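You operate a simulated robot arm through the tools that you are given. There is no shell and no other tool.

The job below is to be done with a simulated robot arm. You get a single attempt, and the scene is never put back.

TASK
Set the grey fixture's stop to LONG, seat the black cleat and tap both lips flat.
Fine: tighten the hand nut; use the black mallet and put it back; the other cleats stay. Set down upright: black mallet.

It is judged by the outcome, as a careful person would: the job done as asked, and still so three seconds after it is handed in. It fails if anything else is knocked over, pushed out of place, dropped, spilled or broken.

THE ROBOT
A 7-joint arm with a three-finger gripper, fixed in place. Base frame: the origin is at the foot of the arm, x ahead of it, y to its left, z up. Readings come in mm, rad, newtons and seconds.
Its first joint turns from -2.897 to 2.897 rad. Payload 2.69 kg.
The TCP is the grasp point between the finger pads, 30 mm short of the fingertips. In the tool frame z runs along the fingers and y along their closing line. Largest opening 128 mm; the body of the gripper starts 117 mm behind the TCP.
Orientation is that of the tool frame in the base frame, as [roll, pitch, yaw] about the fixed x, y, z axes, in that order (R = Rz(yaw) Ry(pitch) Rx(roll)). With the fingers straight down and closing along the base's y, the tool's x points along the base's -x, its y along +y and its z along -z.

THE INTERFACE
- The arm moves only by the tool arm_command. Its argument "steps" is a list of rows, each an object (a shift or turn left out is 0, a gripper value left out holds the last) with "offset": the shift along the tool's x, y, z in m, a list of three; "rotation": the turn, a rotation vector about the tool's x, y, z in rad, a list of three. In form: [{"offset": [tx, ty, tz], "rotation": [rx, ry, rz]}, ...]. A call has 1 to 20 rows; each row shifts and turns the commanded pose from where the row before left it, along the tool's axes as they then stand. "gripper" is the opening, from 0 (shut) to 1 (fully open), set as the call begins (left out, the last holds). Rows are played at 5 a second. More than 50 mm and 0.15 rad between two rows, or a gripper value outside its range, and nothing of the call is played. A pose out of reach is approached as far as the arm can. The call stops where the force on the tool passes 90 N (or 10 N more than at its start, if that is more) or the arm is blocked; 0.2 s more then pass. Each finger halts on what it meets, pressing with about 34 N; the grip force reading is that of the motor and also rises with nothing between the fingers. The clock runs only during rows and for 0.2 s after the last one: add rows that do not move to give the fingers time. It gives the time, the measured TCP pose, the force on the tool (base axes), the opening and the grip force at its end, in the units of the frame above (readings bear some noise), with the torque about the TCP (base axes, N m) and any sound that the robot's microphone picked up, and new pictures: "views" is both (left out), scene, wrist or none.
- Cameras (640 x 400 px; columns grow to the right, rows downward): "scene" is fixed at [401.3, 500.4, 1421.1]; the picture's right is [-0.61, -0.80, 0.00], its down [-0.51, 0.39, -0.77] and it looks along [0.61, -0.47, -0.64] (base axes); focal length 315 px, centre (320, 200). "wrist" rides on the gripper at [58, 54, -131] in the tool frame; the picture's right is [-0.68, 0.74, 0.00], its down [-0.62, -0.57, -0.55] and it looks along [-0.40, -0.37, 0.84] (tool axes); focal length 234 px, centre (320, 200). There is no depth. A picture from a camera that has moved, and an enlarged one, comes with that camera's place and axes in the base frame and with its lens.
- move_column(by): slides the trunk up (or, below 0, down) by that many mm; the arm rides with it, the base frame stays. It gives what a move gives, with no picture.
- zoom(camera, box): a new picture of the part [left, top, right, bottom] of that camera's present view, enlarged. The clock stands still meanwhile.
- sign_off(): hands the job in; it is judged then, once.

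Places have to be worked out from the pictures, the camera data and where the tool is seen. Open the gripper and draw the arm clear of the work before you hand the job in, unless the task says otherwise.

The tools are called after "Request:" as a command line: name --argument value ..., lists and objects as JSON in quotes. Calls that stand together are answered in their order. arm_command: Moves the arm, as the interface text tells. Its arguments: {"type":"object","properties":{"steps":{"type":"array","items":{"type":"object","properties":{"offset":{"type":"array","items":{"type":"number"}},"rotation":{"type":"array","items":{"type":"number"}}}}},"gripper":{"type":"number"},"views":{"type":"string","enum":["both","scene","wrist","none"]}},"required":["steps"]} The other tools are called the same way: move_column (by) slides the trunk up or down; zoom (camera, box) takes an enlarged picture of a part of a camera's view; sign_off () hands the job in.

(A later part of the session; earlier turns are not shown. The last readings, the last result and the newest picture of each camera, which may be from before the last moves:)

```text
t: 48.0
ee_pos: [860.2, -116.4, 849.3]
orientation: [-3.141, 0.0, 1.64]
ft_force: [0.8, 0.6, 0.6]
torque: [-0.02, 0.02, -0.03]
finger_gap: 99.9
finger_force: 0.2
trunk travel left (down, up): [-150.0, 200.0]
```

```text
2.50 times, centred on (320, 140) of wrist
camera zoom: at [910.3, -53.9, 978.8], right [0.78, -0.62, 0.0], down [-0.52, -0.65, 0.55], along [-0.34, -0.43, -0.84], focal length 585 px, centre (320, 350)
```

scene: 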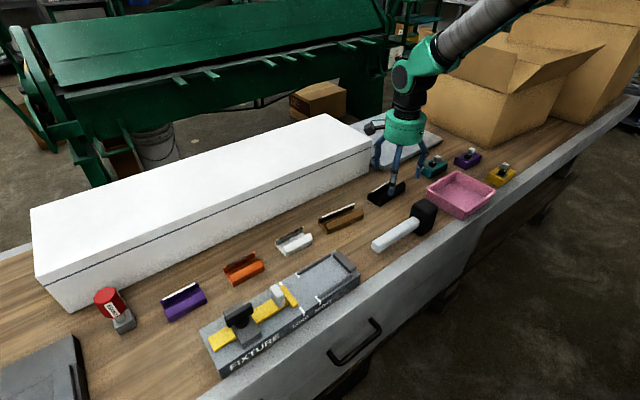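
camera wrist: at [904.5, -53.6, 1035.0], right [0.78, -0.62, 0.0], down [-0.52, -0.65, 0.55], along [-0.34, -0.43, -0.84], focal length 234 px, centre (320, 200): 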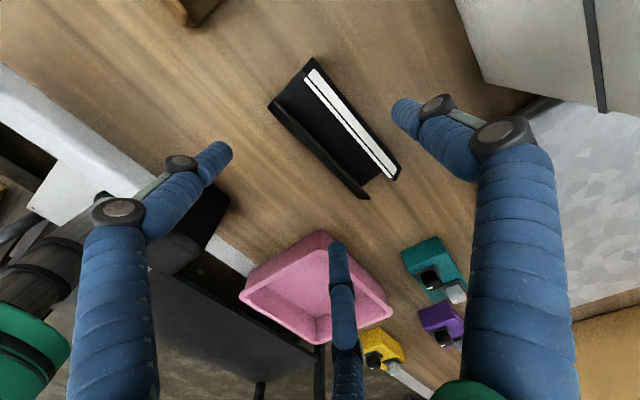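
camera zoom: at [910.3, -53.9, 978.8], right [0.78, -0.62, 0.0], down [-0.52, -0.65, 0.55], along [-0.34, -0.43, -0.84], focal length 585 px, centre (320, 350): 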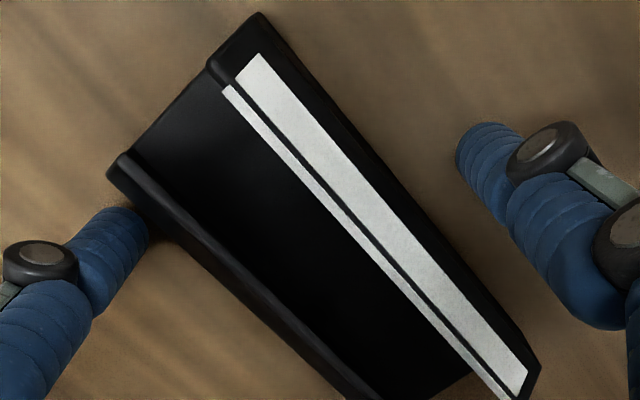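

Positioned at TCP z 849. I'll go down 1 mm more and close firmly.

Request:
arm_command --steps '[{"offset": [0, 0, 0.001]}, {"offset": [0, 0, 0]}]' --gripper 0.68 --views "none"

Request:
arm_command --steps '[{"offset": [0, 0, 0]}, {"offset": [0, 0, 0]}, {"offset": [0, 0, 0]}, {"offset": [0, 0, 0]}]' --gripper 0.1 --views "none"

Request:
zoom --camera "scene" --box '[365, 155, 425, 210]'

Request:
zoom --camera "wrist" --box '[210, 60, 430, 220]'

```text
t: 48.6
ee_pos: [860.3, -116.2, 848.2]
orientation: [-3.141, -0.001, 1.64]
ft_force: [-0.3, 0.2, 0.1]
torque: [0.0, 0.01, -0.01]
finger_gap: 87.1
finger_force: 0.0
trunk travel left (down, up): [-150.0, 200.0]
```

```text
t: 49.6
ee_pos: [860.5, -115.5, 848.6]
orientation: [3.141, 0.0, 1.641]
ft_force: [-0.4, 0.0, 2.8]
torque: [0.01, -0.16, 0.01]
finger_gap: 71.1
finger_force: 33.7
trunk travel left (down, up): [-150.0, 200.0]
```

```text
7.27 times, centred on (395, 182) of scene
camera zoom: at [401.3, 500.4, 1421.1], right [-0.61, -0.8, 0.0], down [-0.51, 0.39, -0.77], along [0.61, -0.47, -0.64], focal length 2289 px, centre (-226, 327)
```

zoom: 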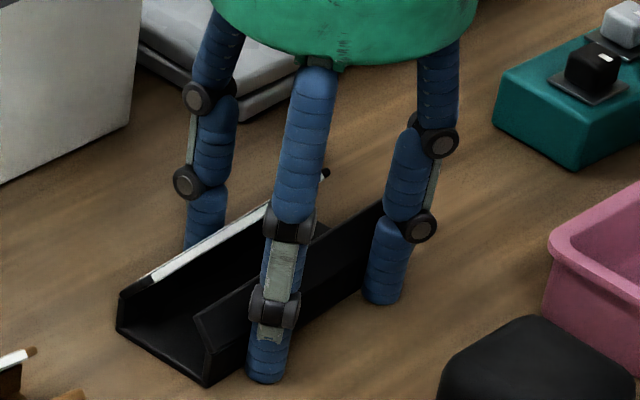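

```text
2.50 times, centred on (320, 140) of wrist
camera zoom: at [910.1, -53.8, 978.6], right [0.78, -0.62, 0.0], down [-0.52, -0.65, 0.55], along [-0.34, -0.43, -0.84], focal length 585 px, centre (320, 350)
```

zoom: 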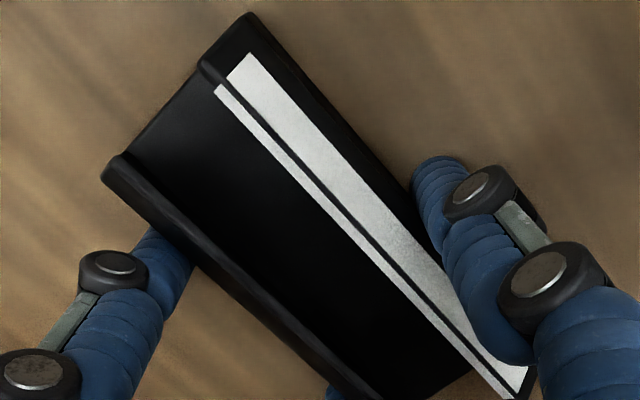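

The gap is the same, so the fingers are on the same vertical walls, but the tips are lower. I'll lift slowly and watch the grip.

Request:
arm_command --steps '[{"offset": [0, 0, -0.002]}, {"offset": [0, 0, -0.002]}, {"offset": [0, 0, -0.002]}, {"offset": [0, 0, 0]}]' --gripper 0 --views "none"

Request:
zoom --camera "scene" --box '[365, 155, 425, 210]'

```text
t: 50.6
ee_pos: [860.1, -115.7, 855.3]
orientation: [-3.141, 0.0, 1.643]
ft_force: [0.0, 0.5, -1.2]
torque: [-0.04, 0.04, -0.02]
finger_gap: 71.2
finger_force: 33.8
trunk travel left (down, up): [-150.0, 200.0]
```

```text
7.27 times, centred on (395, 182) of scene
camera zoom: at [401.3, 500.4, 1421.1], right [-0.61, -0.8, 0.0], down [-0.51, 0.39, -0.77], along [0.61, -0.47, -0.64], focal length 2289 px, centre (-226, 327)
```

zoom: 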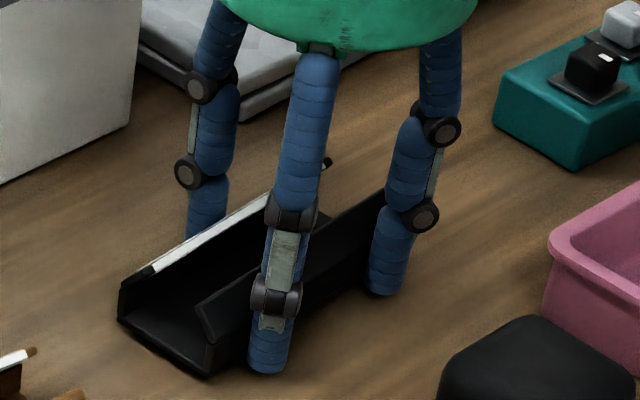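

The gap is holding at 71.2 mm and Fz shows a small weight. I'll lift further to confirm.

Request:
arm_command --steps '[{"offset": [0, 0, -0.008]}, {"offset": [0, 0, -0.01]}, {"offset": [0, 0, -0.012]}, {"offset": [0, 0, 0]}]' --gripper 0 --views "none"

Request:
zoom --camera "scene" --box '[365, 150, 425, 205]'

Request:
zoom --camera "wrist" --box '[210, 60, 430, 220]'

```text
t: 51.6
ee_pos: [860.5, -115.3, 885.5]
orientation: [-3.14, -0.001, 1.64]
ft_force: [-0.5, 0.8, -1.3]
torque: [-0.01, -0.02, -0.01]
finger_gap: 71.2
finger_force: 34.1
trunk travel left (down, up): [-150.0, 200.0]
```

```text
7.27 times, centred on (395, 178) of scene
camera zoom: at [401.3, 500.4, 1421.1], right [-0.61, -0.8, 0.0], down [-0.51, 0.39, -0.77], along [0.61, -0.47, -0.64], focal length 2289 px, centre (-226, 364)
```

zoom: 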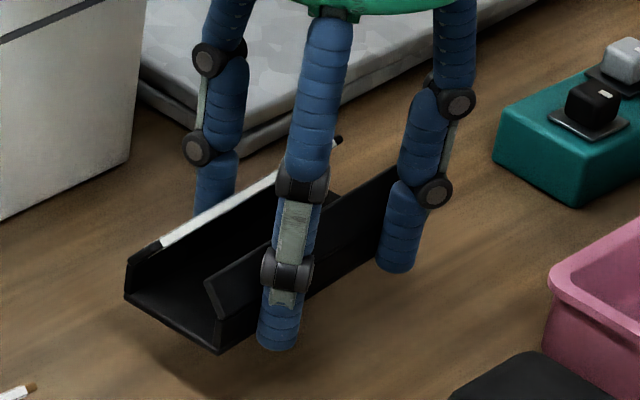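

```text
2.50 times, centred on (320, 140) of wrist
camera zoom: at [910.2, -53.5, 1014.1], right [0.78, -0.62, 0.0], down [-0.52, -0.65, 0.55], along [-0.34, -0.43, -0.84], focal length 585 px, centre (320, 350)
```

zoom: 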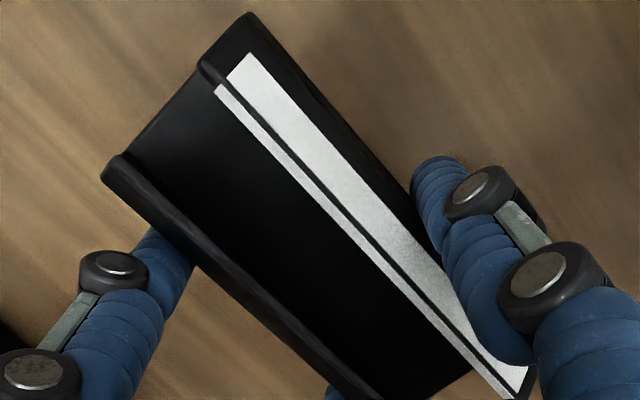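

The cleat is lifted and level. I'll raise it well clear, square it to the fixture, and carry it over the nest, aiming for a centre of about (726, 259).

Request:
arm_command --steps '[{"offset": [0, 0, -0.025]}, {"offset": [0, 0, -0.025]}, {"offset": [0, 0, -0.025]}, {"offset": [0, 0, 0], "rotation": [0, 0, 0.035]}, {"offset": [0, 0, 0], "rotation": [0, 0, 0.035]}, {"offset": [0, 0, 0]}]' --gripper 0 --views "none"

Request:
arm_command --steps '[{"offset": [0.031, -0.0122, 0]}, {"offset": [0.031, -0.0122, 0]}, {"offset": [0.031, -0.0122, 0]}, {"offset": [0.031, -0.0122, 0]}, {"offset": [0.031, -0.0122, 0]}, {"offset": [0.031, -0.0122, 0]}, {"offset": [0.031, -0.0122, 0]}, {"offset": [0.031, -0.0122, 0]}, {"offset": [0.031, -0.0122, 0]}, {"offset": [0.031, -0.0122, 0]}, {"offset": [0.031, -0.0122, 0]}, {"offset": [0.031, -0.0122, 0]}, {"offset": [0, 0, 0]}]' --gripper 0 --views "both"

Request:
zoom --camera "scene" --box '[270, 210, 370, 300]'

Request:
zoom --camera "wrist" --box '[200, 60, 440, 220]'

```text
t: 53.0
ee_pos: [861.0, -116.1, 959.4]
orientation: [3.141, 0.001, 1.569]
ft_force: [-0.1, 0.7, -0.5]
torque: [0.02, 0.03, 0.03]
finger_gap: 70.9
finger_force: 34.0
trunk travel left (down, up): [-150.0, 200.0]
```

```text
t: 55.8
ee_pos: [712.5, 257.7, 959.5]
orientation: [-3.14, 0.0, 1.571]
ft_force: [0.3, -0.4, -0.3]
torque: [-0.03, 0.01, -0.01]
finger_gap: 71.0
finger_force: 33.7
trunk travel left (down, up): [-150.0, 200.0]
camera wrist: at [765.9, 316.1, 1089.8], right [0.74, -0.68, 0.0], down [-0.57, -0.61, 0.55], along [-0.37, -0.4, -0.84], focal length 234 px, centre (320, 200)
```

scene: 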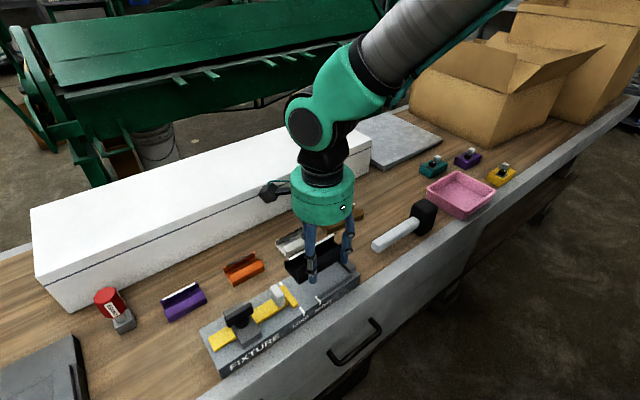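
wrist: 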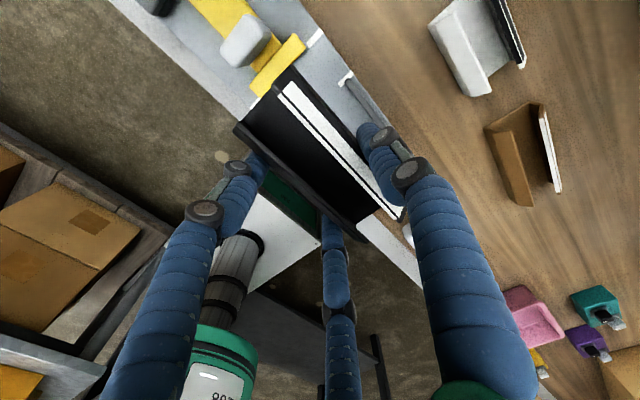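

```text
4.44 times, centred on (320, 255) of scene
camera zoom: at [401.3, 500.4, 1421.1], right [-0.61, -0.8, 0.0], down [-0.51, 0.39, -0.77], along [0.61, -0.47, -0.64], focal length 1399 px, centre (320, -44)
```

zoom: 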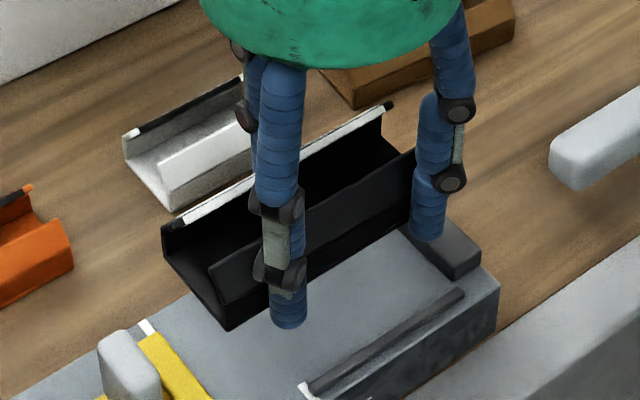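

```text
2.50 times, centred on (320, 140) of wrist
camera zoom: at [765.9, 316.1, 1089.8], right [0.74, -0.68, 0.0], down [-0.57, -0.61, 0.55], along [-0.37, -0.4, -0.84], focal length 585 px, centre (320, 350)
```

zoom: 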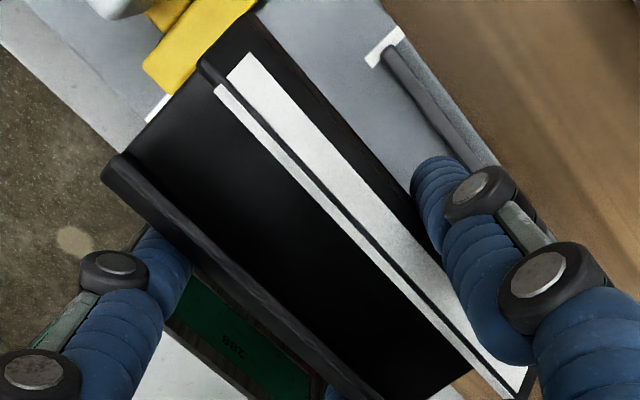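

The cleat is centred over the nest: its near wall is at x≈701.4, its far wall at 749.4, and its +y end at about 320, with the rails at 691 and 761 and the stop at 326.6. Lowering now.

Request:
arm_command --steps '[{"offset": [0, 0, 0.02]}, {"offset": [0, 0, 0.02]}, {"offset": [0, 0, 0.013]}, {"offset": [0, 0, 0]}]' --gripper 0 --views "none"

Request:
zoom --camera "scene" --box '[270, 230, 370, 310]'

Request:
zoom --camera "wrist" --box '[200, 60, 440, 220]'

```text
t: 56.8
ee_pos: [712.8, 256.0, 907.4]
orientation: [3.14, 0.001, 1.571]
ft_force: [0.0, 0.5, -0.6]
torque: [-0.01, -0.03, -0.02]
finger_gap: 71.1
finger_force: 34.0
trunk travel left (down, up): [-150.0, 200.0]
```

```text
5.00 times, centred on (320, 270) of scene
camera zoom: at [401.3, 500.4, 1421.1], right [-0.61, -0.8, 0.0], down [-0.51, 0.39, -0.77], along [0.61, -0.47, -0.64], focal length 1574 px, centre (320, -150)
```

zoom: 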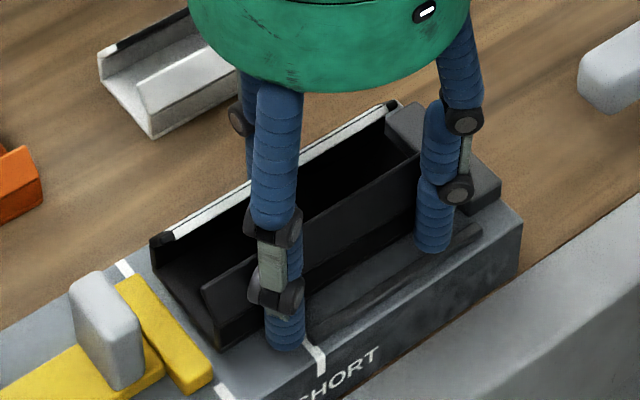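

```text
2.50 times, centred on (320, 140) of wrist
camera zoom: at [767.0, 315.9, 1036.4], right [0.74, -0.68, 0.0], down [-0.57, -0.62, 0.55], along [-0.37, -0.4, -0.84], focal length 585 px, centre (320, 350)
```

zoom: 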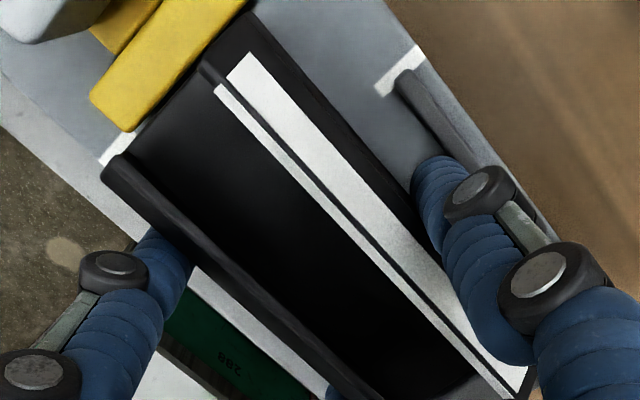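

Aligned. I'll shift 2 mm toward the end block to centre it, then lower in small steps, watching Fz.

Request:
arm_command --steps '[{"offset": [-0.0025, 0, 0.004]}, {"offset": [0, 0, 0.004]}, {"offset": [0, 0, 0]}]' --gripper 0 --views "none"

Request:
arm_command --steps '[{"offset": [0, 0, 0.002]}, {"offset": [0, 0, 0]}]' --gripper 0 --views "none"

Request:
arm_command --steps '[{"offset": [0, 0, 0.0015]}, {"offset": [0, 0, 0]}]' --gripper 0 --views "none"

```text
t: 57.6
ee_pos: [714.6, 254.8, 899.0]
orientation: [3.141, 0.0, 1.569]
ft_force: [0.3, 0.1, -0.5]
torque: [-0.02, 0.02, 0.01]
finger_gap: 70.8
finger_force: 34.2
trunk travel left (down, up): [-150.0, 200.0]
```

```text
t: 58.2
ee_pos: [713.6, 253.8, 896.2]
orientation: [-3.142, 0.001, 1.568]
ft_force: [0.1, -0.2, -1.8]
torque: [0.01, 0.01, 0.01]
finger_gap: 71.1
finger_force: 34.8
trunk travel left (down, up): [-150.0, 200.0]
```

```text
t: 58.8
ee_pos: [714.6, 253.3, 894.3]
orientation: [-3.141, 0.001, 1.568]
ft_force: [0.0, 0.4, -1.1]
torque: [0.01, -0.02, -0.03]
finger_gap: 71.2
finger_force: 34.2
trunk travel left (down, up): [-150.0, 200.0]
```

No contact at 894.3. I'll continue in 1.5 mm steps.

Request:
arm_command --steps '[{"offset": [0, 0, 0.0015]}, {"offset": [0, 0, 0]}]' --gripper 0 --views "none"

Request:
arm_command --steps '[{"offset": [0, 0, 0.0015]}, {"offset": [0, 0, 0]}]' --gripper 0 --views "none"

Request:
zoom --camera "scene" --box '[280, 240, 360, 310]'

```text
t: 59.4
ee_pos: [714.1, 254.5, 893.1]
orientation: [-3.141, 0.002, 1.568]
ft_force: [0.0, -0.3, -0.3]
torque: [-0.07, 0.0, -0.01]
finger_gap: 71.2
finger_force: 34.2
trunk travel left (down, up): [-150.0, 200.0]
```

```text
t: 60.0
ee_pos: [714.8, 255.2, 892.6]
orientation: [3.14, -0.001, 1.569]
ft_force: [-5.0, 3.5, 13.7]
torque: [-0.55, 0.5, -0.25]
finger_gap: 71.0
finger_force: 34.4
trunk travel left (down, up): [-150.0, 200.0]
```

```text
5.71 times, centred on (320, 275) of scene
camera zoom: at [401.3, 500.4, 1421.1], right [-0.61, -0.8, 0.0], down [-0.51, 0.39, -0.77], along [0.61, -0.47, -0.64], focal length 1798 px, centre (320, -229)
```

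zoom: 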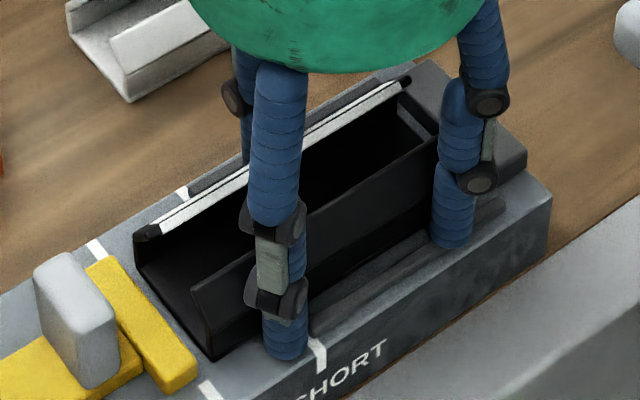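

The near finger touched the near rail at TCP 892.5 with the cleat essentially on the floor. I'll unload slightly, open a small amount so no finger hits the end block, and look.

Request:
arm_command --steps '[{"offset": [0, 0, -0.001]}, {"offset": [0, 0, 0]}]' --gripper 0 --views "none"

Request:
arm_command --steps '[{"offset": [0, 0, 0]}, {"offset": [0, 0, 0]}, {"offset": [0, 0, 0]}]' --gripper 0.63 --views "none"

Request:
zoom --camera "scene" --box '[280, 240, 360, 310]'

Request:
zoom --camera "wrist" --box '[200, 60, 440, 220]'

```text
t: 60.6
ee_pos: [714.5, 253.6, 893.5]
orientation: [-3.141, -0.001, 1.568]
ft_force: [-1.8, 3.8, 7.5]
torque: [-0.28, 0.15, -0.06]
finger_gap: 71.2
finger_force: 34.0
trunk travel left (down, up): [-150.0, 200.0]
```

```text
t: 61.4
ee_pos: [715.9, 253.2, 893.4]
orientation: [-3.141, -0.001, 1.569]
ft_force: [-0.3, 0.4, -0.6]
torque: [-0.01, -0.06, 0.03]
finger_gap: 80.5
finger_force: 0.0
trunk travel left (down, up): [-150.0, 200.0]
```

```text
5.71 times, centred on (320, 275) of scene
camera zoom: at [401.3, 500.4, 1421.1], right [-0.61, -0.8, 0.0], down [-0.51, 0.39, -0.77], along [0.61, -0.47, -0.64], focal length 1798 px, centre (320, -229)
```

zoom: 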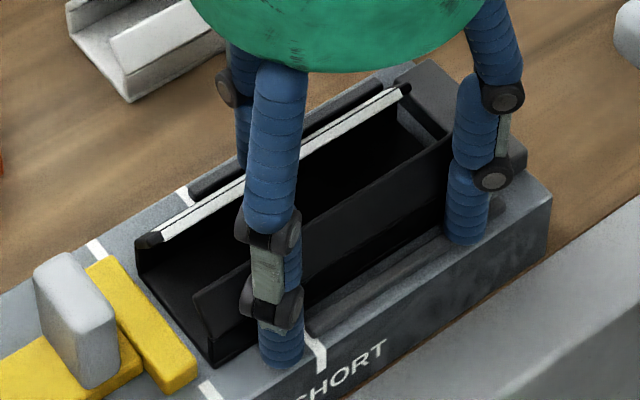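

```text
2.50 times, centred on (320, 140) of wrist
camera zoom: at [767.8, 312.4, 1022.8], right [0.74, -0.68, 0.0], down [-0.57, -0.61, 0.55], along [-0.37, -0.4, -0.84], focal length 585 px, centre (320, 350)
```

zoom: 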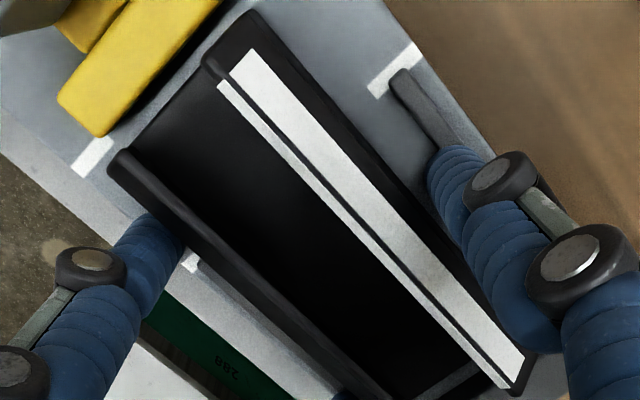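

Released cleanly. Raising straight up and checking the seat.

Request:
arm_command --steps '[{"offset": [0, 0, -0.01]}, {"offset": [0, 0, -0.02]}, {"offset": [0, 0, -0.04]}, {"offset": [0, 0, -0.04]}, {"offset": [-0.04, 0, 0]}, {"offset": [-0.045, 0, 0]}, {"offset": [-0.045, 0, 0]}, {"offset": [0, 0, 0]}]' --gripper 0.63 --views "both"

Request:
zoom --camera "scene" --box '[280, 240, 360, 310]'

Request:
zoom --camera "wrist" --box '[200, 0, 440, 160]'

```text
t: 63.2
ee_pos: [713.7, 125.3, 1005.2]
orientation: [-3.14, 0.0, 1.569]
ft_force: [0.4, -1.0, 0.2]
torque: [0.05, -0.01, -0.03]
finger_gap: 80.9
finger_force: 0.0
trunk travel left (down, up): [-150.0, 200.0]
camera wrist: at [765.6, 183.5, 1135.0], right [0.74, -0.68, 0.0], down [-0.57, -0.62, 0.55], along [-0.37, -0.4, -0.84], focal length 234 px, centre (320, 200)
```

scene: 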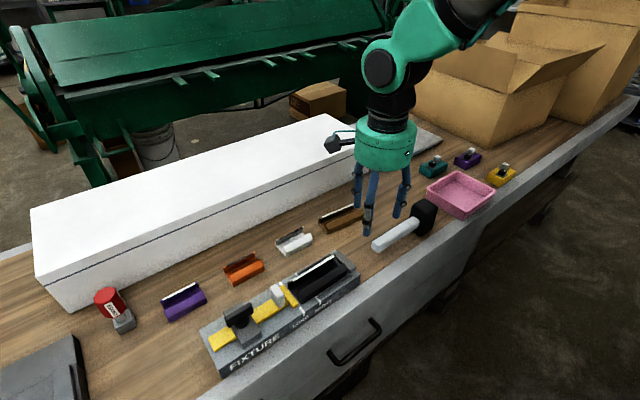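
wrist: 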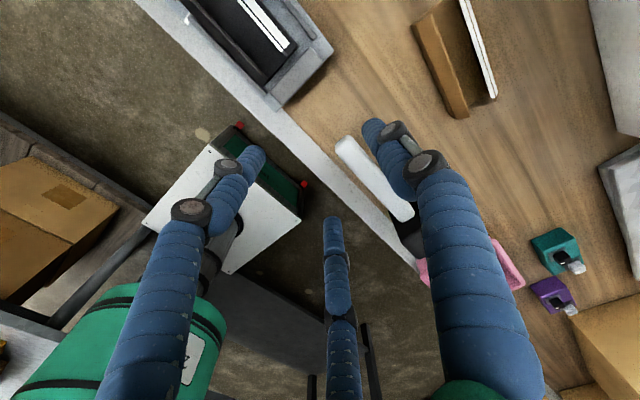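

```text
5.71 times, centred on (320, 275) of scene
camera zoom: at [401.3, 500.4, 1421.1], right [-0.61, -0.8, 0.0], down [-0.51, 0.39, -0.77], along [0.61, -0.47, -0.64], focal length 1798 px, centre (320, -229)
```

zoom: 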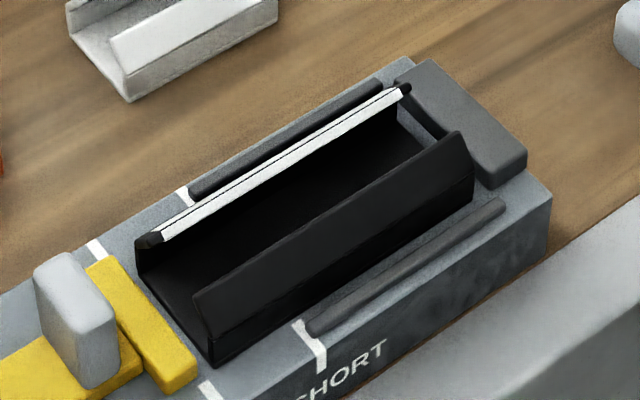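

```text
2.50 times, centred on (320, 80) of wrist
camera zoom: at [765.6, 183.5, 1135.0], right [0.74, -0.68, 0.0], down [-0.57, -0.62, 0.55], along [-0.37, -0.4, -0.84], focal length 585 px, centre (320, 500)
```

zoom: 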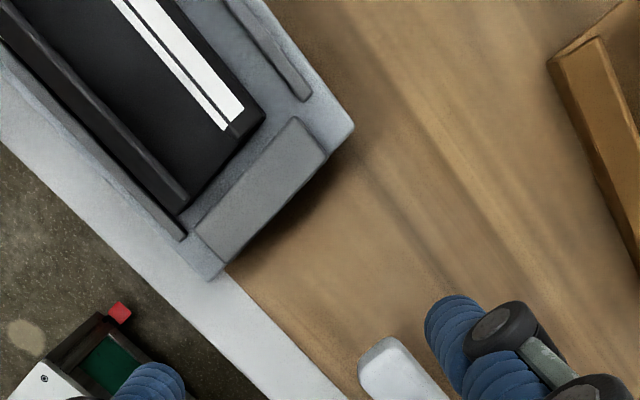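

The cleat sits flat between the rails, the end block and the stop. Next is the mallet: I'll move over its head, with the thumb going on the +x face and two fingers on the opposite corners, and check alignment.

Request:
arm_command --steps '[{"offset": [-0.0418, 0, 0]}, {"offset": [-0.0418, 0, 0]}, {"offset": [-0.0418, 0, 0]}, {"offset": [-0.0418, 0, 0]}, {"offset": [-0.0418, 0, 0]}, {"offset": [0, 0, 0]}]' --gripper 0.95 --views "both"

Request:
zoom --camera "scene" --box '[365, 180, 455, 260]'

Request:
zoom --camera "wrist" --box '[220, 60, 420, 220]'

Request:
zoom --camera "scene" --box '[275, 235, 375, 315]'

```text
t: 64.6
ee_pos: [712.5, -87.8, 1002.4]
orientation: [3.141, 0.001, 1.57]
ft_force: [-0.1, 0.7, 0.3]
torque: [0.02, 0.02, 0.01]
finger_gap: 121.6
finger_force: 0.0
trunk travel left (down, up): [-150.0, 200.0]
camera wrist: at [766.2, -28.9, 1132.7], right [0.74, -0.68, 0.0], down [-0.57, -0.62, 0.55], along [-0.37, -0.4, -0.84], focal length 234 px, centre (320, 200)
```

scene: 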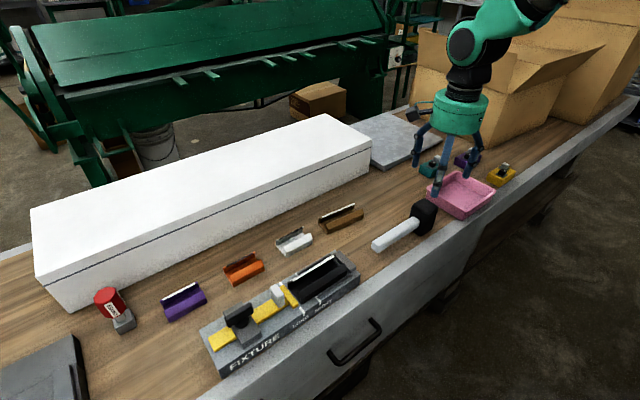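
wrist: 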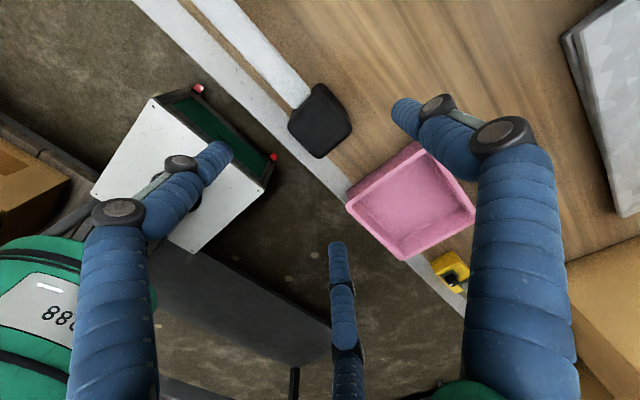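

```text
5.00 times, centred on (410, 220) of scene
camera zoom: at [401.3, 500.4, 1421.1], right [-0.61, -0.8, 0.0], down [-0.51, 0.39, -0.77], along [0.61, -0.47, -0.64], focal length 1574 px, centre (-130, 100)
```

zoom: 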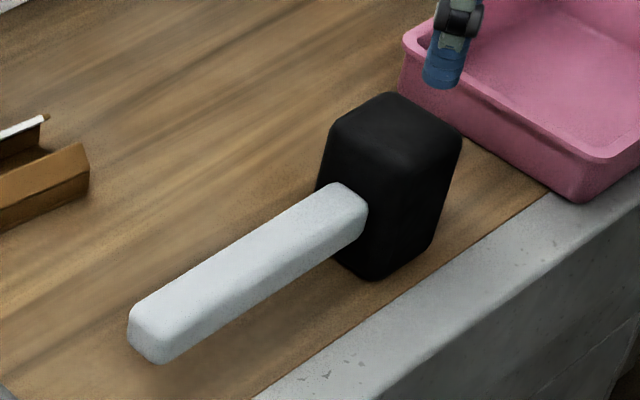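

```text
2.50 times, centred on (320, 140) of wrist
camera zoom: at [766.2, -28.9, 1132.7], right [0.74, -0.68, 0.0], down [-0.57, -0.62, 0.55], along [-0.37, -0.4, -0.84], focal length 585 px, centre (320, 350)
```

zoom: 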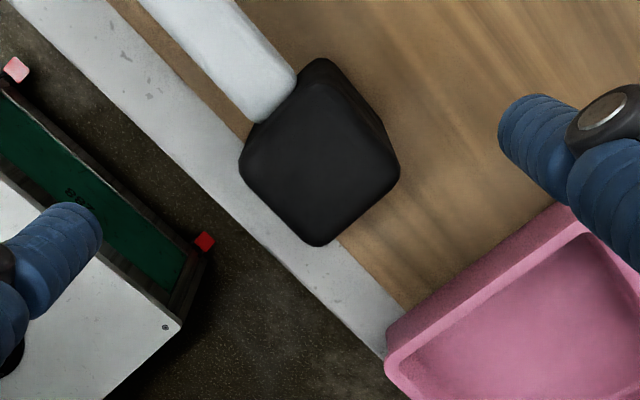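

```text
5.00 times, centred on (325, 275) of scene
camera zoom: at [401.3, 500.4, 1421.1], right [-0.61, -0.8, 0.0], down [-0.51, 0.39, -0.77], along [0.61, -0.47, -0.64], focal length 1574 px, centre (295, -175)
```

zoom: 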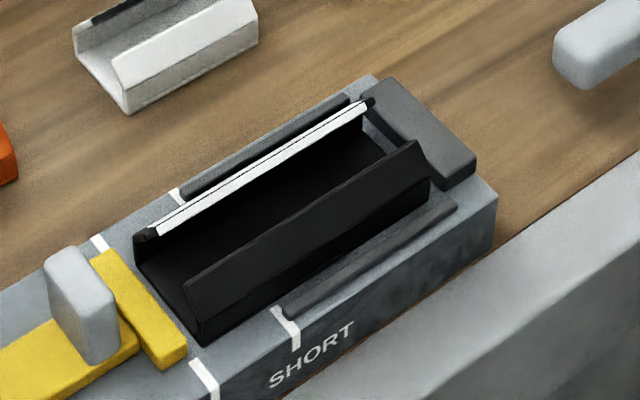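

The mallet head is centred at about (720, -82), roughly 45×50 mm, with its top at z≈890. The tray is about 70 mm away. I'll align and lower partway around the head.

Request:
arm_command --steps '[{"offset": [0.0058, 0.0006, 0]}, {"offset": [0, 0, 0.04]}, {"offset": [0, 0, 0.03]}, {"offset": [0, 0, 0]}]' --gripper 0.8 --views "none"

Request:
zoom --camera "scene" --box '[365, 160, 465, 250]'

Request:
zoom --camera "wrist" --box '[220, 80, 420, 240]'

```text
t: 65.6
ee_pos: [714.3, -81.2, 933.3]
orientation: [-3.142, 0.001, 1.57]
ft_force: [0.0, -0.1, -1.2]
torque: [0.02, 0.01, 0.03]
finger_gap: 102.3
finger_force: 0.0
trunk travel left (down, up): [-150.0, 200.0]
```

```text
4.44 times, centred on (415, 205) of scene
camera zoom: at [401.3, 500.4, 1421.1], right [-0.61, -0.8, 0.0], down [-0.51, 0.39, -0.77], along [0.61, -0.47, -0.64], focal length 1399 px, centre (-102, 178)
```

zoom: 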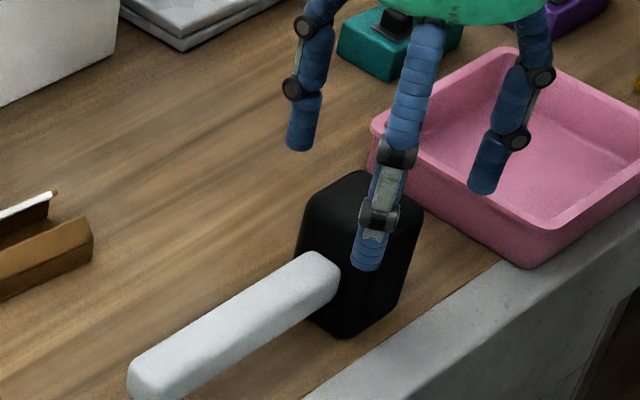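

```text
2.50 times, centred on (320, 160) of wrist
camera zoom: at [766.9, -21.8, 1063.8], right [0.74, -0.68, 0.0], down [-0.57, -0.62, 0.55], along [-0.37, -0.4, -0.84], focal length 585 px, centre (320, 300)
```

zoom: 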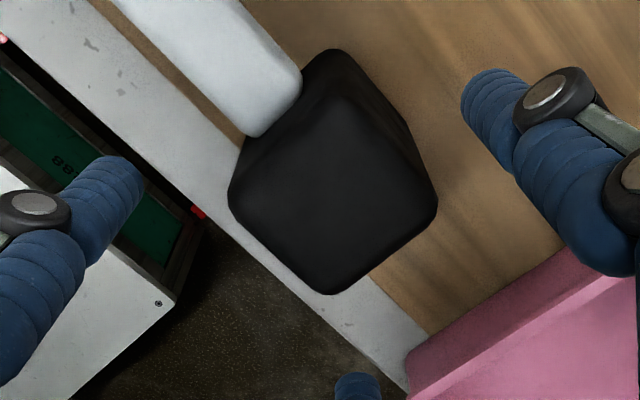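

Clear on all sides, including the handle. I'll continue down to TCP z≈884.

Request:
arm_command --steps '[{"offset": [0, 0, 0.025]}, {"offset": [0, 0, 0.024]}, {"offset": [0, 0, 0]}]' --gripper 0.8 --views "none"

Request:
zoom --camera "scene" --box '[365, 180, 455, 260]'

Request:
zoom --camera "wrist" --box '[220, 80, 420, 240]'

```text
t: 66.4
ee_pos: [714.9, -80.1, 884.1]
orientation: [3.141, 0.001, 1.568]
ft_force: [0.1, -0.2, -0.1]
torque: [-0.02, 0.05, -0.01]
finger_gap: 102.3
finger_force: 0.0
trunk travel left (down, up): [-150.0, 200.0]
```

```text
5.00 times, centred on (410, 220) of scene
camera zoom: at [401.3, 500.4, 1421.1], right [-0.61, -0.8, 0.0], down [-0.51, 0.39, -0.77], along [0.61, -0.47, -0.64], focal length 1574 px, centre (-130, 100)
```

zoom: 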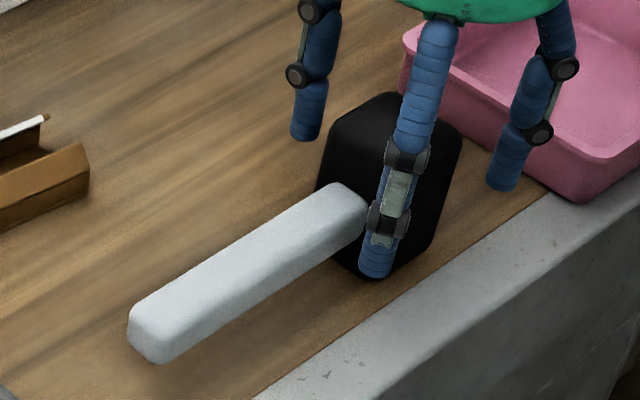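

```text
2.50 times, centred on (320, 160) of wrist
camera zoom: at [767.2, -21.8, 1014.5], right [0.74, -0.68, 0.0], down [-0.57, -0.62, 0.55], along [-0.37, -0.4, -0.84], focal length 585 px, centre (320, 300)
```

zoom: 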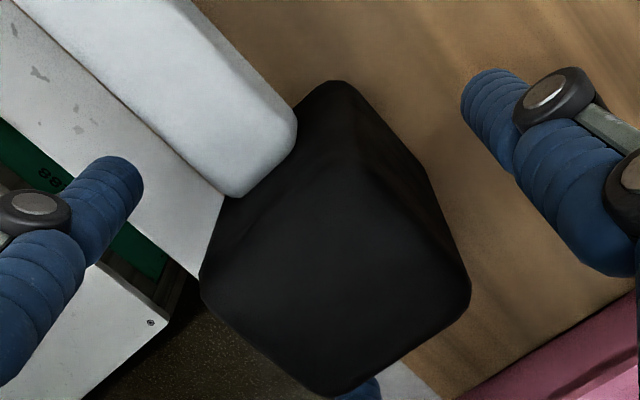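

The hand is centred on the head. Closing to grip it.

Request:
arm_command --steps '[{"offset": [0, 0, 0]}, {"offset": [0, 0, 0]}, {"offset": [0, 0, 0]}, {"offset": [0, 0, 0]}]' --gripper 0 --views "none"

Request:
zoom --camera "scene" --box '[365, 180, 455, 260]'

Request:
zoom --camera "wrist" --box '[220, 80, 420, 240]'

```text
t: 67.4
ee_pos: [714.9, -81.6, 886.0]
orientation: [3.138, 0.0, 1.568]
ft_force: [4.6, 0.9, 3.7]
torque: [0.04, -0.13, 0.0]
finger_gap: 61.3
finger_force: 33.8
trunk travel left (down, up): [-150.0, 200.0]
```

```text
5.00 times, centred on (410, 220) of scene
camera zoom: at [401.3, 500.4, 1421.1], right [-0.61, -0.8, 0.0], down [-0.51, 0.39, -0.77], along [0.61, -0.47, -0.64], focal length 1574 px, centre (-130, 100)
```

zoom: 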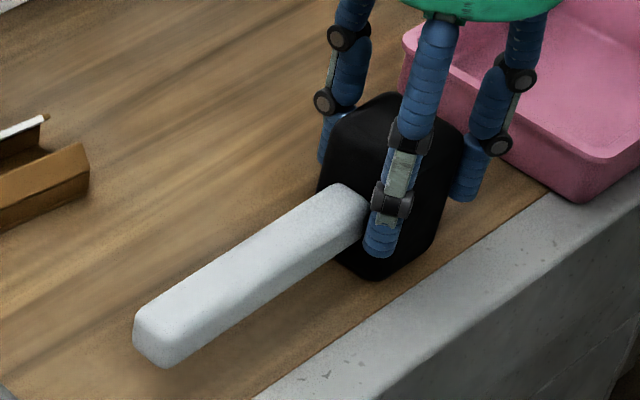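

```text
2.50 times, centred on (320, 160) of wrist
camera zoom: at [767.1, -21.7, 1015.4], right [0.74, -0.68, 0.0], down [-0.57, -0.62, 0.55], along [-0.37, -0.4, -0.84], focal length 585 px, centre (320, 300)
```

zoom: 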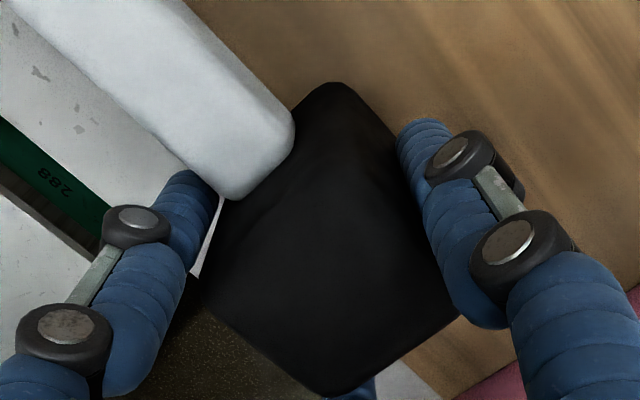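

The head is gripped with the predicted gap of 61 mm. I'll lift slowly and check it holds level.

Request:
arm_command --steps '[{"offset": [0, 0, -0.004]}, {"offset": [0, 0, -0.006]}, {"offset": [0, 0, -0.02]}, {"offset": [0, 0, 0]}]' --gripper 0 --views "none"

Request:
zoom --camera "scene" --box '[355, 170, 455, 260]'

Request:
zoom --camera "wrist" --box '[220, 80, 420, 240]'

```text
t: 68.4
ee_pos: [713.4, -81.6, 914.5]
orientation: [-3.141, -0.001, 1.571]
ft_force: [0.3, -0.6, -3.1]
torque: [-0.02, -0.04, -0.02]
finger_gap: 61.2
finger_force: 34.0
trunk travel left (down, up): [-150.0, 200.0]
```

```text
4.44 times, centred on (405, 215) of scene
camera zoom: at [401.3, 500.4, 1421.1], right [-0.61, -0.8, 0.0], down [-0.51, 0.39, -0.77], along [0.61, -0.47, -0.64], focal length 1399 px, centre (-58, 133)
```

zoom: 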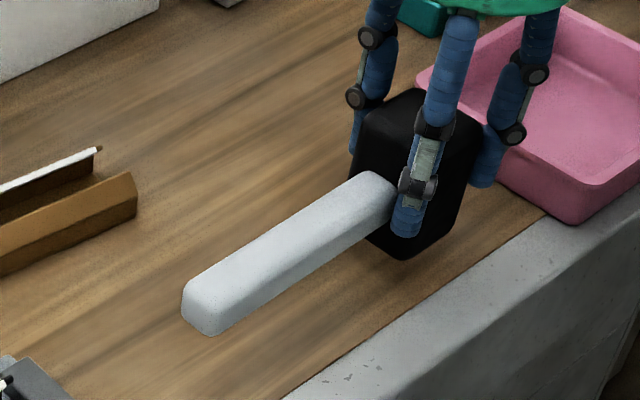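

```text
2.50 times, centred on (320, 160) of wrist
camera zoom: at [766.8, -21.0, 1044.1], right [0.74, -0.68, 0.0], down [-0.57, -0.62, 0.55], along [-0.37, -0.4, -0.84], focal length 585 px, centre (320, 300)
```

zoom: 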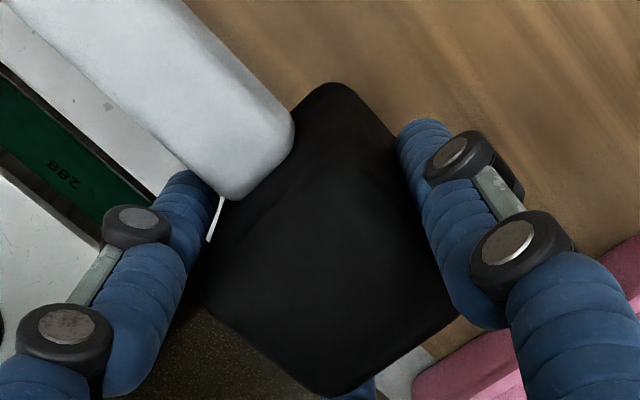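

The mallet weighs about 3 N and hangs level. Its home TCP pose is about (713.6, -81.7, 884.6) at yaw 1.57. I'll raise it, turn it so the handle points toward the robot (-x) and clears the stop and nut, and watch the grip.

Request:
arm_command --steps '[{"offset": [0, 0, -0.035]}, {"offset": [0, 0, -0.035]}, {"offset": [0, 0, -0.035]}, {"offset": [0, 0, 0], "rotation": [0, 0, -0.131]}, {"offset": [0, 0, 0], "rotation": [0, 0, -0.131]}, {"offset": [0, 0, 0], "rotation": [0, 0, -0.131]}, {"offset": [0, 0, 0], "rotation": [0, 0, -0.131]}, {"offset": [0, 0, 0], "rotation": [0, 0, -0.131]}, {"offset": [0, 0, 0], "rotation": [0, 0, -0.131]}, {"offset": [0, 0, 0], "rotation": [0, 0, -0.131]}, {"offset": [0, 0, 0], "rotation": [0, 0, -0.131]}, {"offset": [0, 0, 0], "rotation": [0, 0, -0.131]}, {"offset": [0, 0, 0], "rotation": [0, 0, -0.131]}, {"offset": [0, 0, 0], "rotation": [0, 0, -0.131]}, {"offset": [0, 0, 0], "rotation": [0, 0, -0.131]}, {"offset": [0, 0, 0]}]' --gripper 0 --views "both"

```text
t: 71.8
ee_pos: [715.5, -80.0, 1019.9]
orientation: [-3.141, 0.001, -3.14]
ft_force: [0.2, 0.1, -2.0]
torque: [0.0, -0.03, -0.01]
finger_gap: 60.9
finger_force: 34.2
trunk travel left (down, up): [-150.0, 200.0]
camera wrist: at [656.8, -26.0, 1149.2], right [0.67, 0.74, 0.0], down [0.62, -0.56, 0.55], along [0.4, -0.37, -0.84], focal length 234 px, centre (320, 200)
```

scene: 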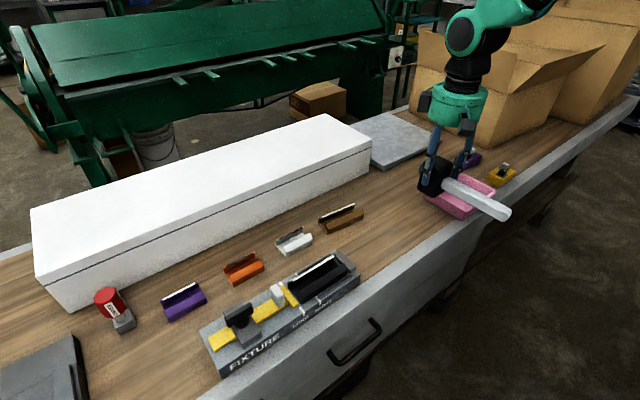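
wrist: 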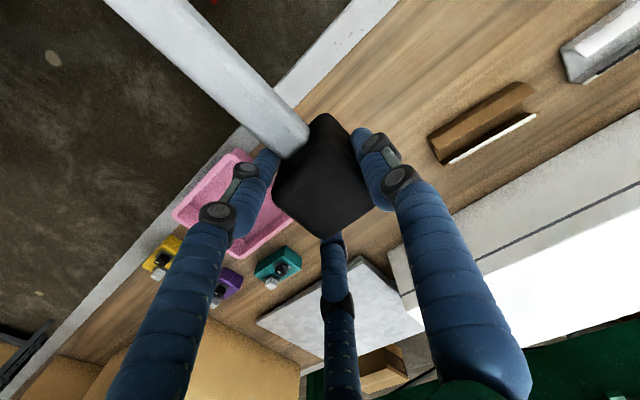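

The handle now points toward the robot. I'll carry the mallet over the near lip at height.

Request:
arm_command --steps '[{"offset": [0.0017, 0.0415, 0]}, {"offset": [0.0017, 0.0415, 0]}, {"offset": [0.0017, 0.0415, 0]}, {"offset": [0.0017, 0.0415, 0]}, {"offset": [0.0017, 0.0415, 0]}, {"offset": [0.0017, 0.0415, 0]}, {"offset": [0.0017, 0.0415, 0]}, {"offset": [0.0016, 0.0415, 0]}, {"offset": [0, 0, 0.02]}, {"offset": [0, 0, 0]}]' --gripper 0 --views "both"

Request:
zoom --camera "scene" --box '[270, 200, 390, 300]'

Request:
zoom --camera "wrist" --box '[220, 80, 420, 240]'

```text
t: 74.0
ee_pos: [702.9, 251.8, 998.7]
orientation: [3.141, -0.001, -3.139]
ft_force: [0.5, -0.1, -1.9]
torque: [-0.01, 0.01, -0.02]
finger_gap: 60.8
finger_force: 33.4
trunk travel left (down, up): [-150.0, 200.0]
camera wrist: at [643.6, 305.7, 1128.2], right [0.68, 0.74, 0.0], down [0.62, -0.56, 0.55], along [0.4, -0.37, -0.84], focal length 234 px, centre (320, 200)
```

scene: 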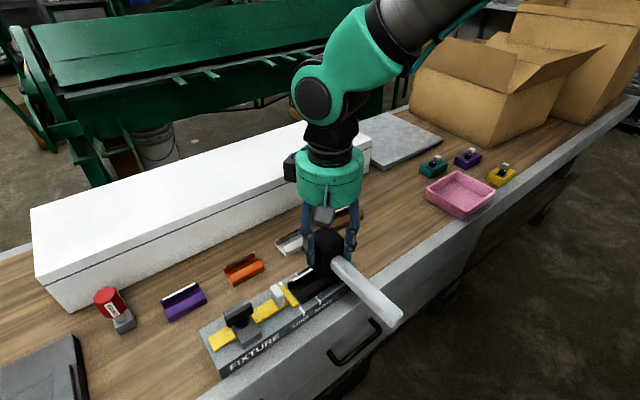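
wrist: 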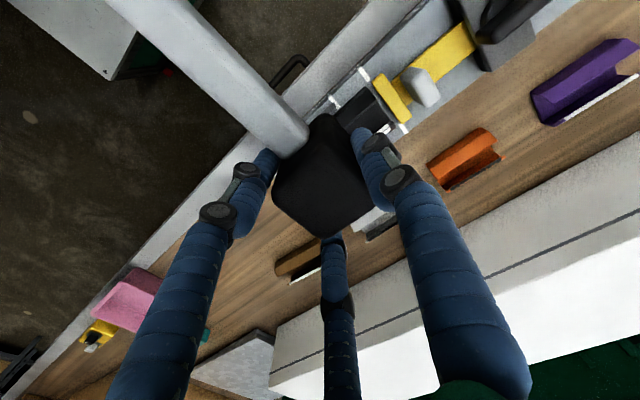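

```text
4.00 times, centred on (330, 250) of scene
camera zoom: at [401.3, 500.4, 1421.1], right [-0.61, -0.8, 0.0], down [-0.51, 0.39, -0.77], along [0.61, -0.47, -0.64], focal length 1259 px, centre (280, 0)
```

zoom: 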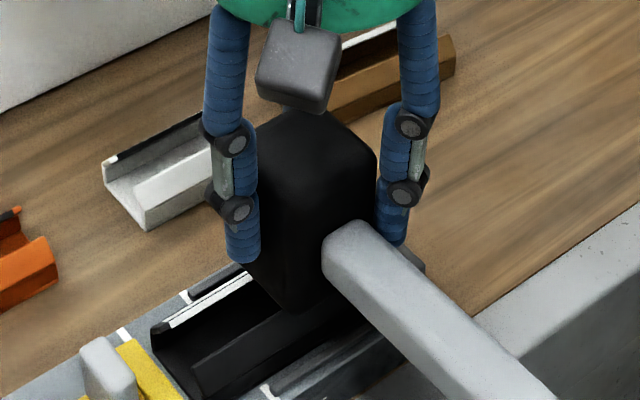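

```text
2.50 times, centred on (320, 160) of wrist
camera zoom: at [643.6, 305.7, 1128.2], right [0.68, 0.74, 0.0], down [0.62, -0.56, 0.55], along [0.4, -0.37, -0.84], focal length 585 px, centre (320, 300)
```

zoom: 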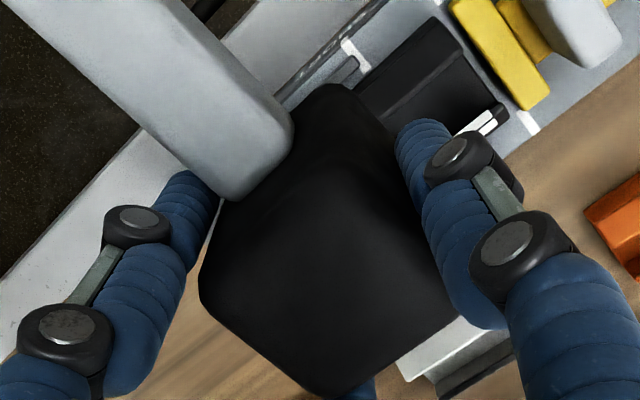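

The head is above the near lip and the handle is clear of everything. I'll lower toward the lip, then press in small steps watching force.

Request:
arm_command --steps '[{"offset": [0, 0, 0.014]}, {"offset": [0, 0, 0.014]}, {"offset": [0, 0, 0]}]' --gripper 0 --views "none"

Request:
zoom --camera "scene" --box '[280, 220, 370, 300]'

```text
t: 74.8
ee_pos: [702.7, 251.5, 969.3]
orientation: [-3.141, -0.001, -3.14]
ft_force: [0.3, 0.0, -2.2]
torque: [-0.01, 0.01, 0.01]
finger_gap: 60.8
finger_force: 34.5
trunk travel left (down, up): [-150.0, 200.0]
```

```text
5.00 times, centred on (325, 260) of scene
camera zoom: at [401.3, 500.4, 1421.1], right [-0.61, -0.8, 0.0], down [-0.51, 0.39, -0.77], along [0.61, -0.47, -0.64], focal length 1574 px, centre (295, -100)
```

zoom: 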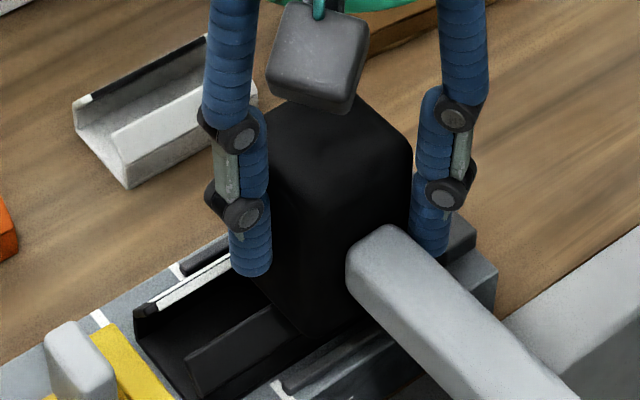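

The head is just above the near lip. Stepping down to first contact.

Request:
arm_command --steps '[{"offset": [0, 0, 0.003]}, {"offset": [0, 0, 0.003]}, {"offset": [0, 0, 0]}]' --gripper 0 --views "none"

Request:
arm_command --steps '[{"offset": [0, 0, 0.003]}, {"offset": [0, 0, 0]}]' --gripper 0 --views "none"

Request:
arm_command --steps '[{"offset": [0, 0, 0.002]}, {"offset": [0, 0, 0]}]' --gripper 0 --views "none"

```text
t: 75.6
ee_pos: [702.6, 252.3, 963.9]
orientation: [3.141, -0.001, -3.141]
ft_force: [0.9, -0.8, -3.2]
torque: [0.0, -0.02, 0.03]
finger_gap: 60.8
finger_force: 33.7
trunk travel left (down, up): [-150.0, 200.0]
```

```text
t: 76.2
ee_pos: [701.2, 252.5, 960.4]
orientation: [3.141, 0.0, -3.14]
ft_force: [0.3, 0.6, -2.5]
torque: [0.03, -0.04, 0.0]
finger_gap: 60.8
finger_force: 34.3
trunk travel left (down, up): [-150.0, 200.0]
```

```text
t: 76.8
ee_pos: [701.4, 252.5, 960.1]
orientation: [-3.141, 0.001, -3.139]
ft_force: [-0.4, 0.5, -3.0]
torque: [-0.03, -0.03, 0.02]
finger_gap: 60.8
finger_force: 34.0
trunk travel left (down, up): [-150.0, 200.0]
```

No contact yet; stepping down further.

Request:
arm_command --steps '[{"offset": [0, 0, 0.002]}, {"offset": [0, 0, 0]}]' --gripper 0 --views "none"

Request:
arm_command --steps '[{"offset": [0, 0, 0.002]}, {"offset": [0, 0, 0]}]' --gripper 0 --views "none"

Request:
zoom --camera "scene" --box '[290, 240, 360, 300]'

```text
t: 77.4
ee_pos: [701.3, 251.8, 957.6]
orientation: [3.141, 0.0, -3.14]
ft_force: [0.0, -0.1, 1.7]
torque: [-0.03, -0.11, -0.02]
finger_gap: 61.0
finger_force: 34.2
trunk travel left (down, up): [-150.0, 200.0]
```

```text
t: 78.0
ee_pos: [701.8, 252.0, 955.1]
orientation: [3.141, -0.001, -3.14]
ft_force: [3.5, 0.6, 3.1]
torque: [0.04, -0.23, 0.01]
finger_gap: 61.0
finger_force: 34.8
trunk travel left (down, up): [-150.0, 200.0]
```

```text
6.67 times, centred on (325, 270) of scene
camera zoom: at [401.3, 500.4, 1421.1], right [-0.61, -0.8, 0.0], down [-0.51, 0.39, -0.77], along [0.61, -0.47, -0.64], focal length 2098 px, centre (287, -267)
```

zoom: 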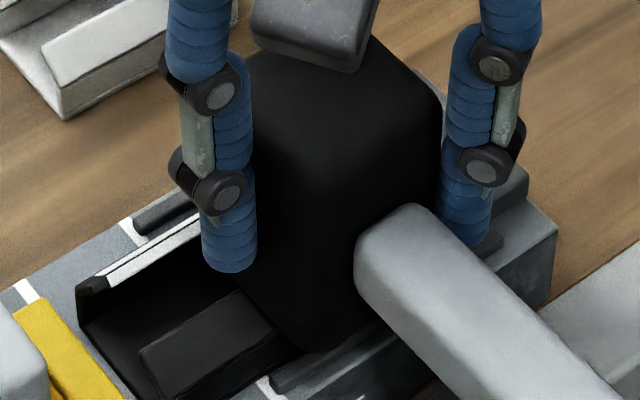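

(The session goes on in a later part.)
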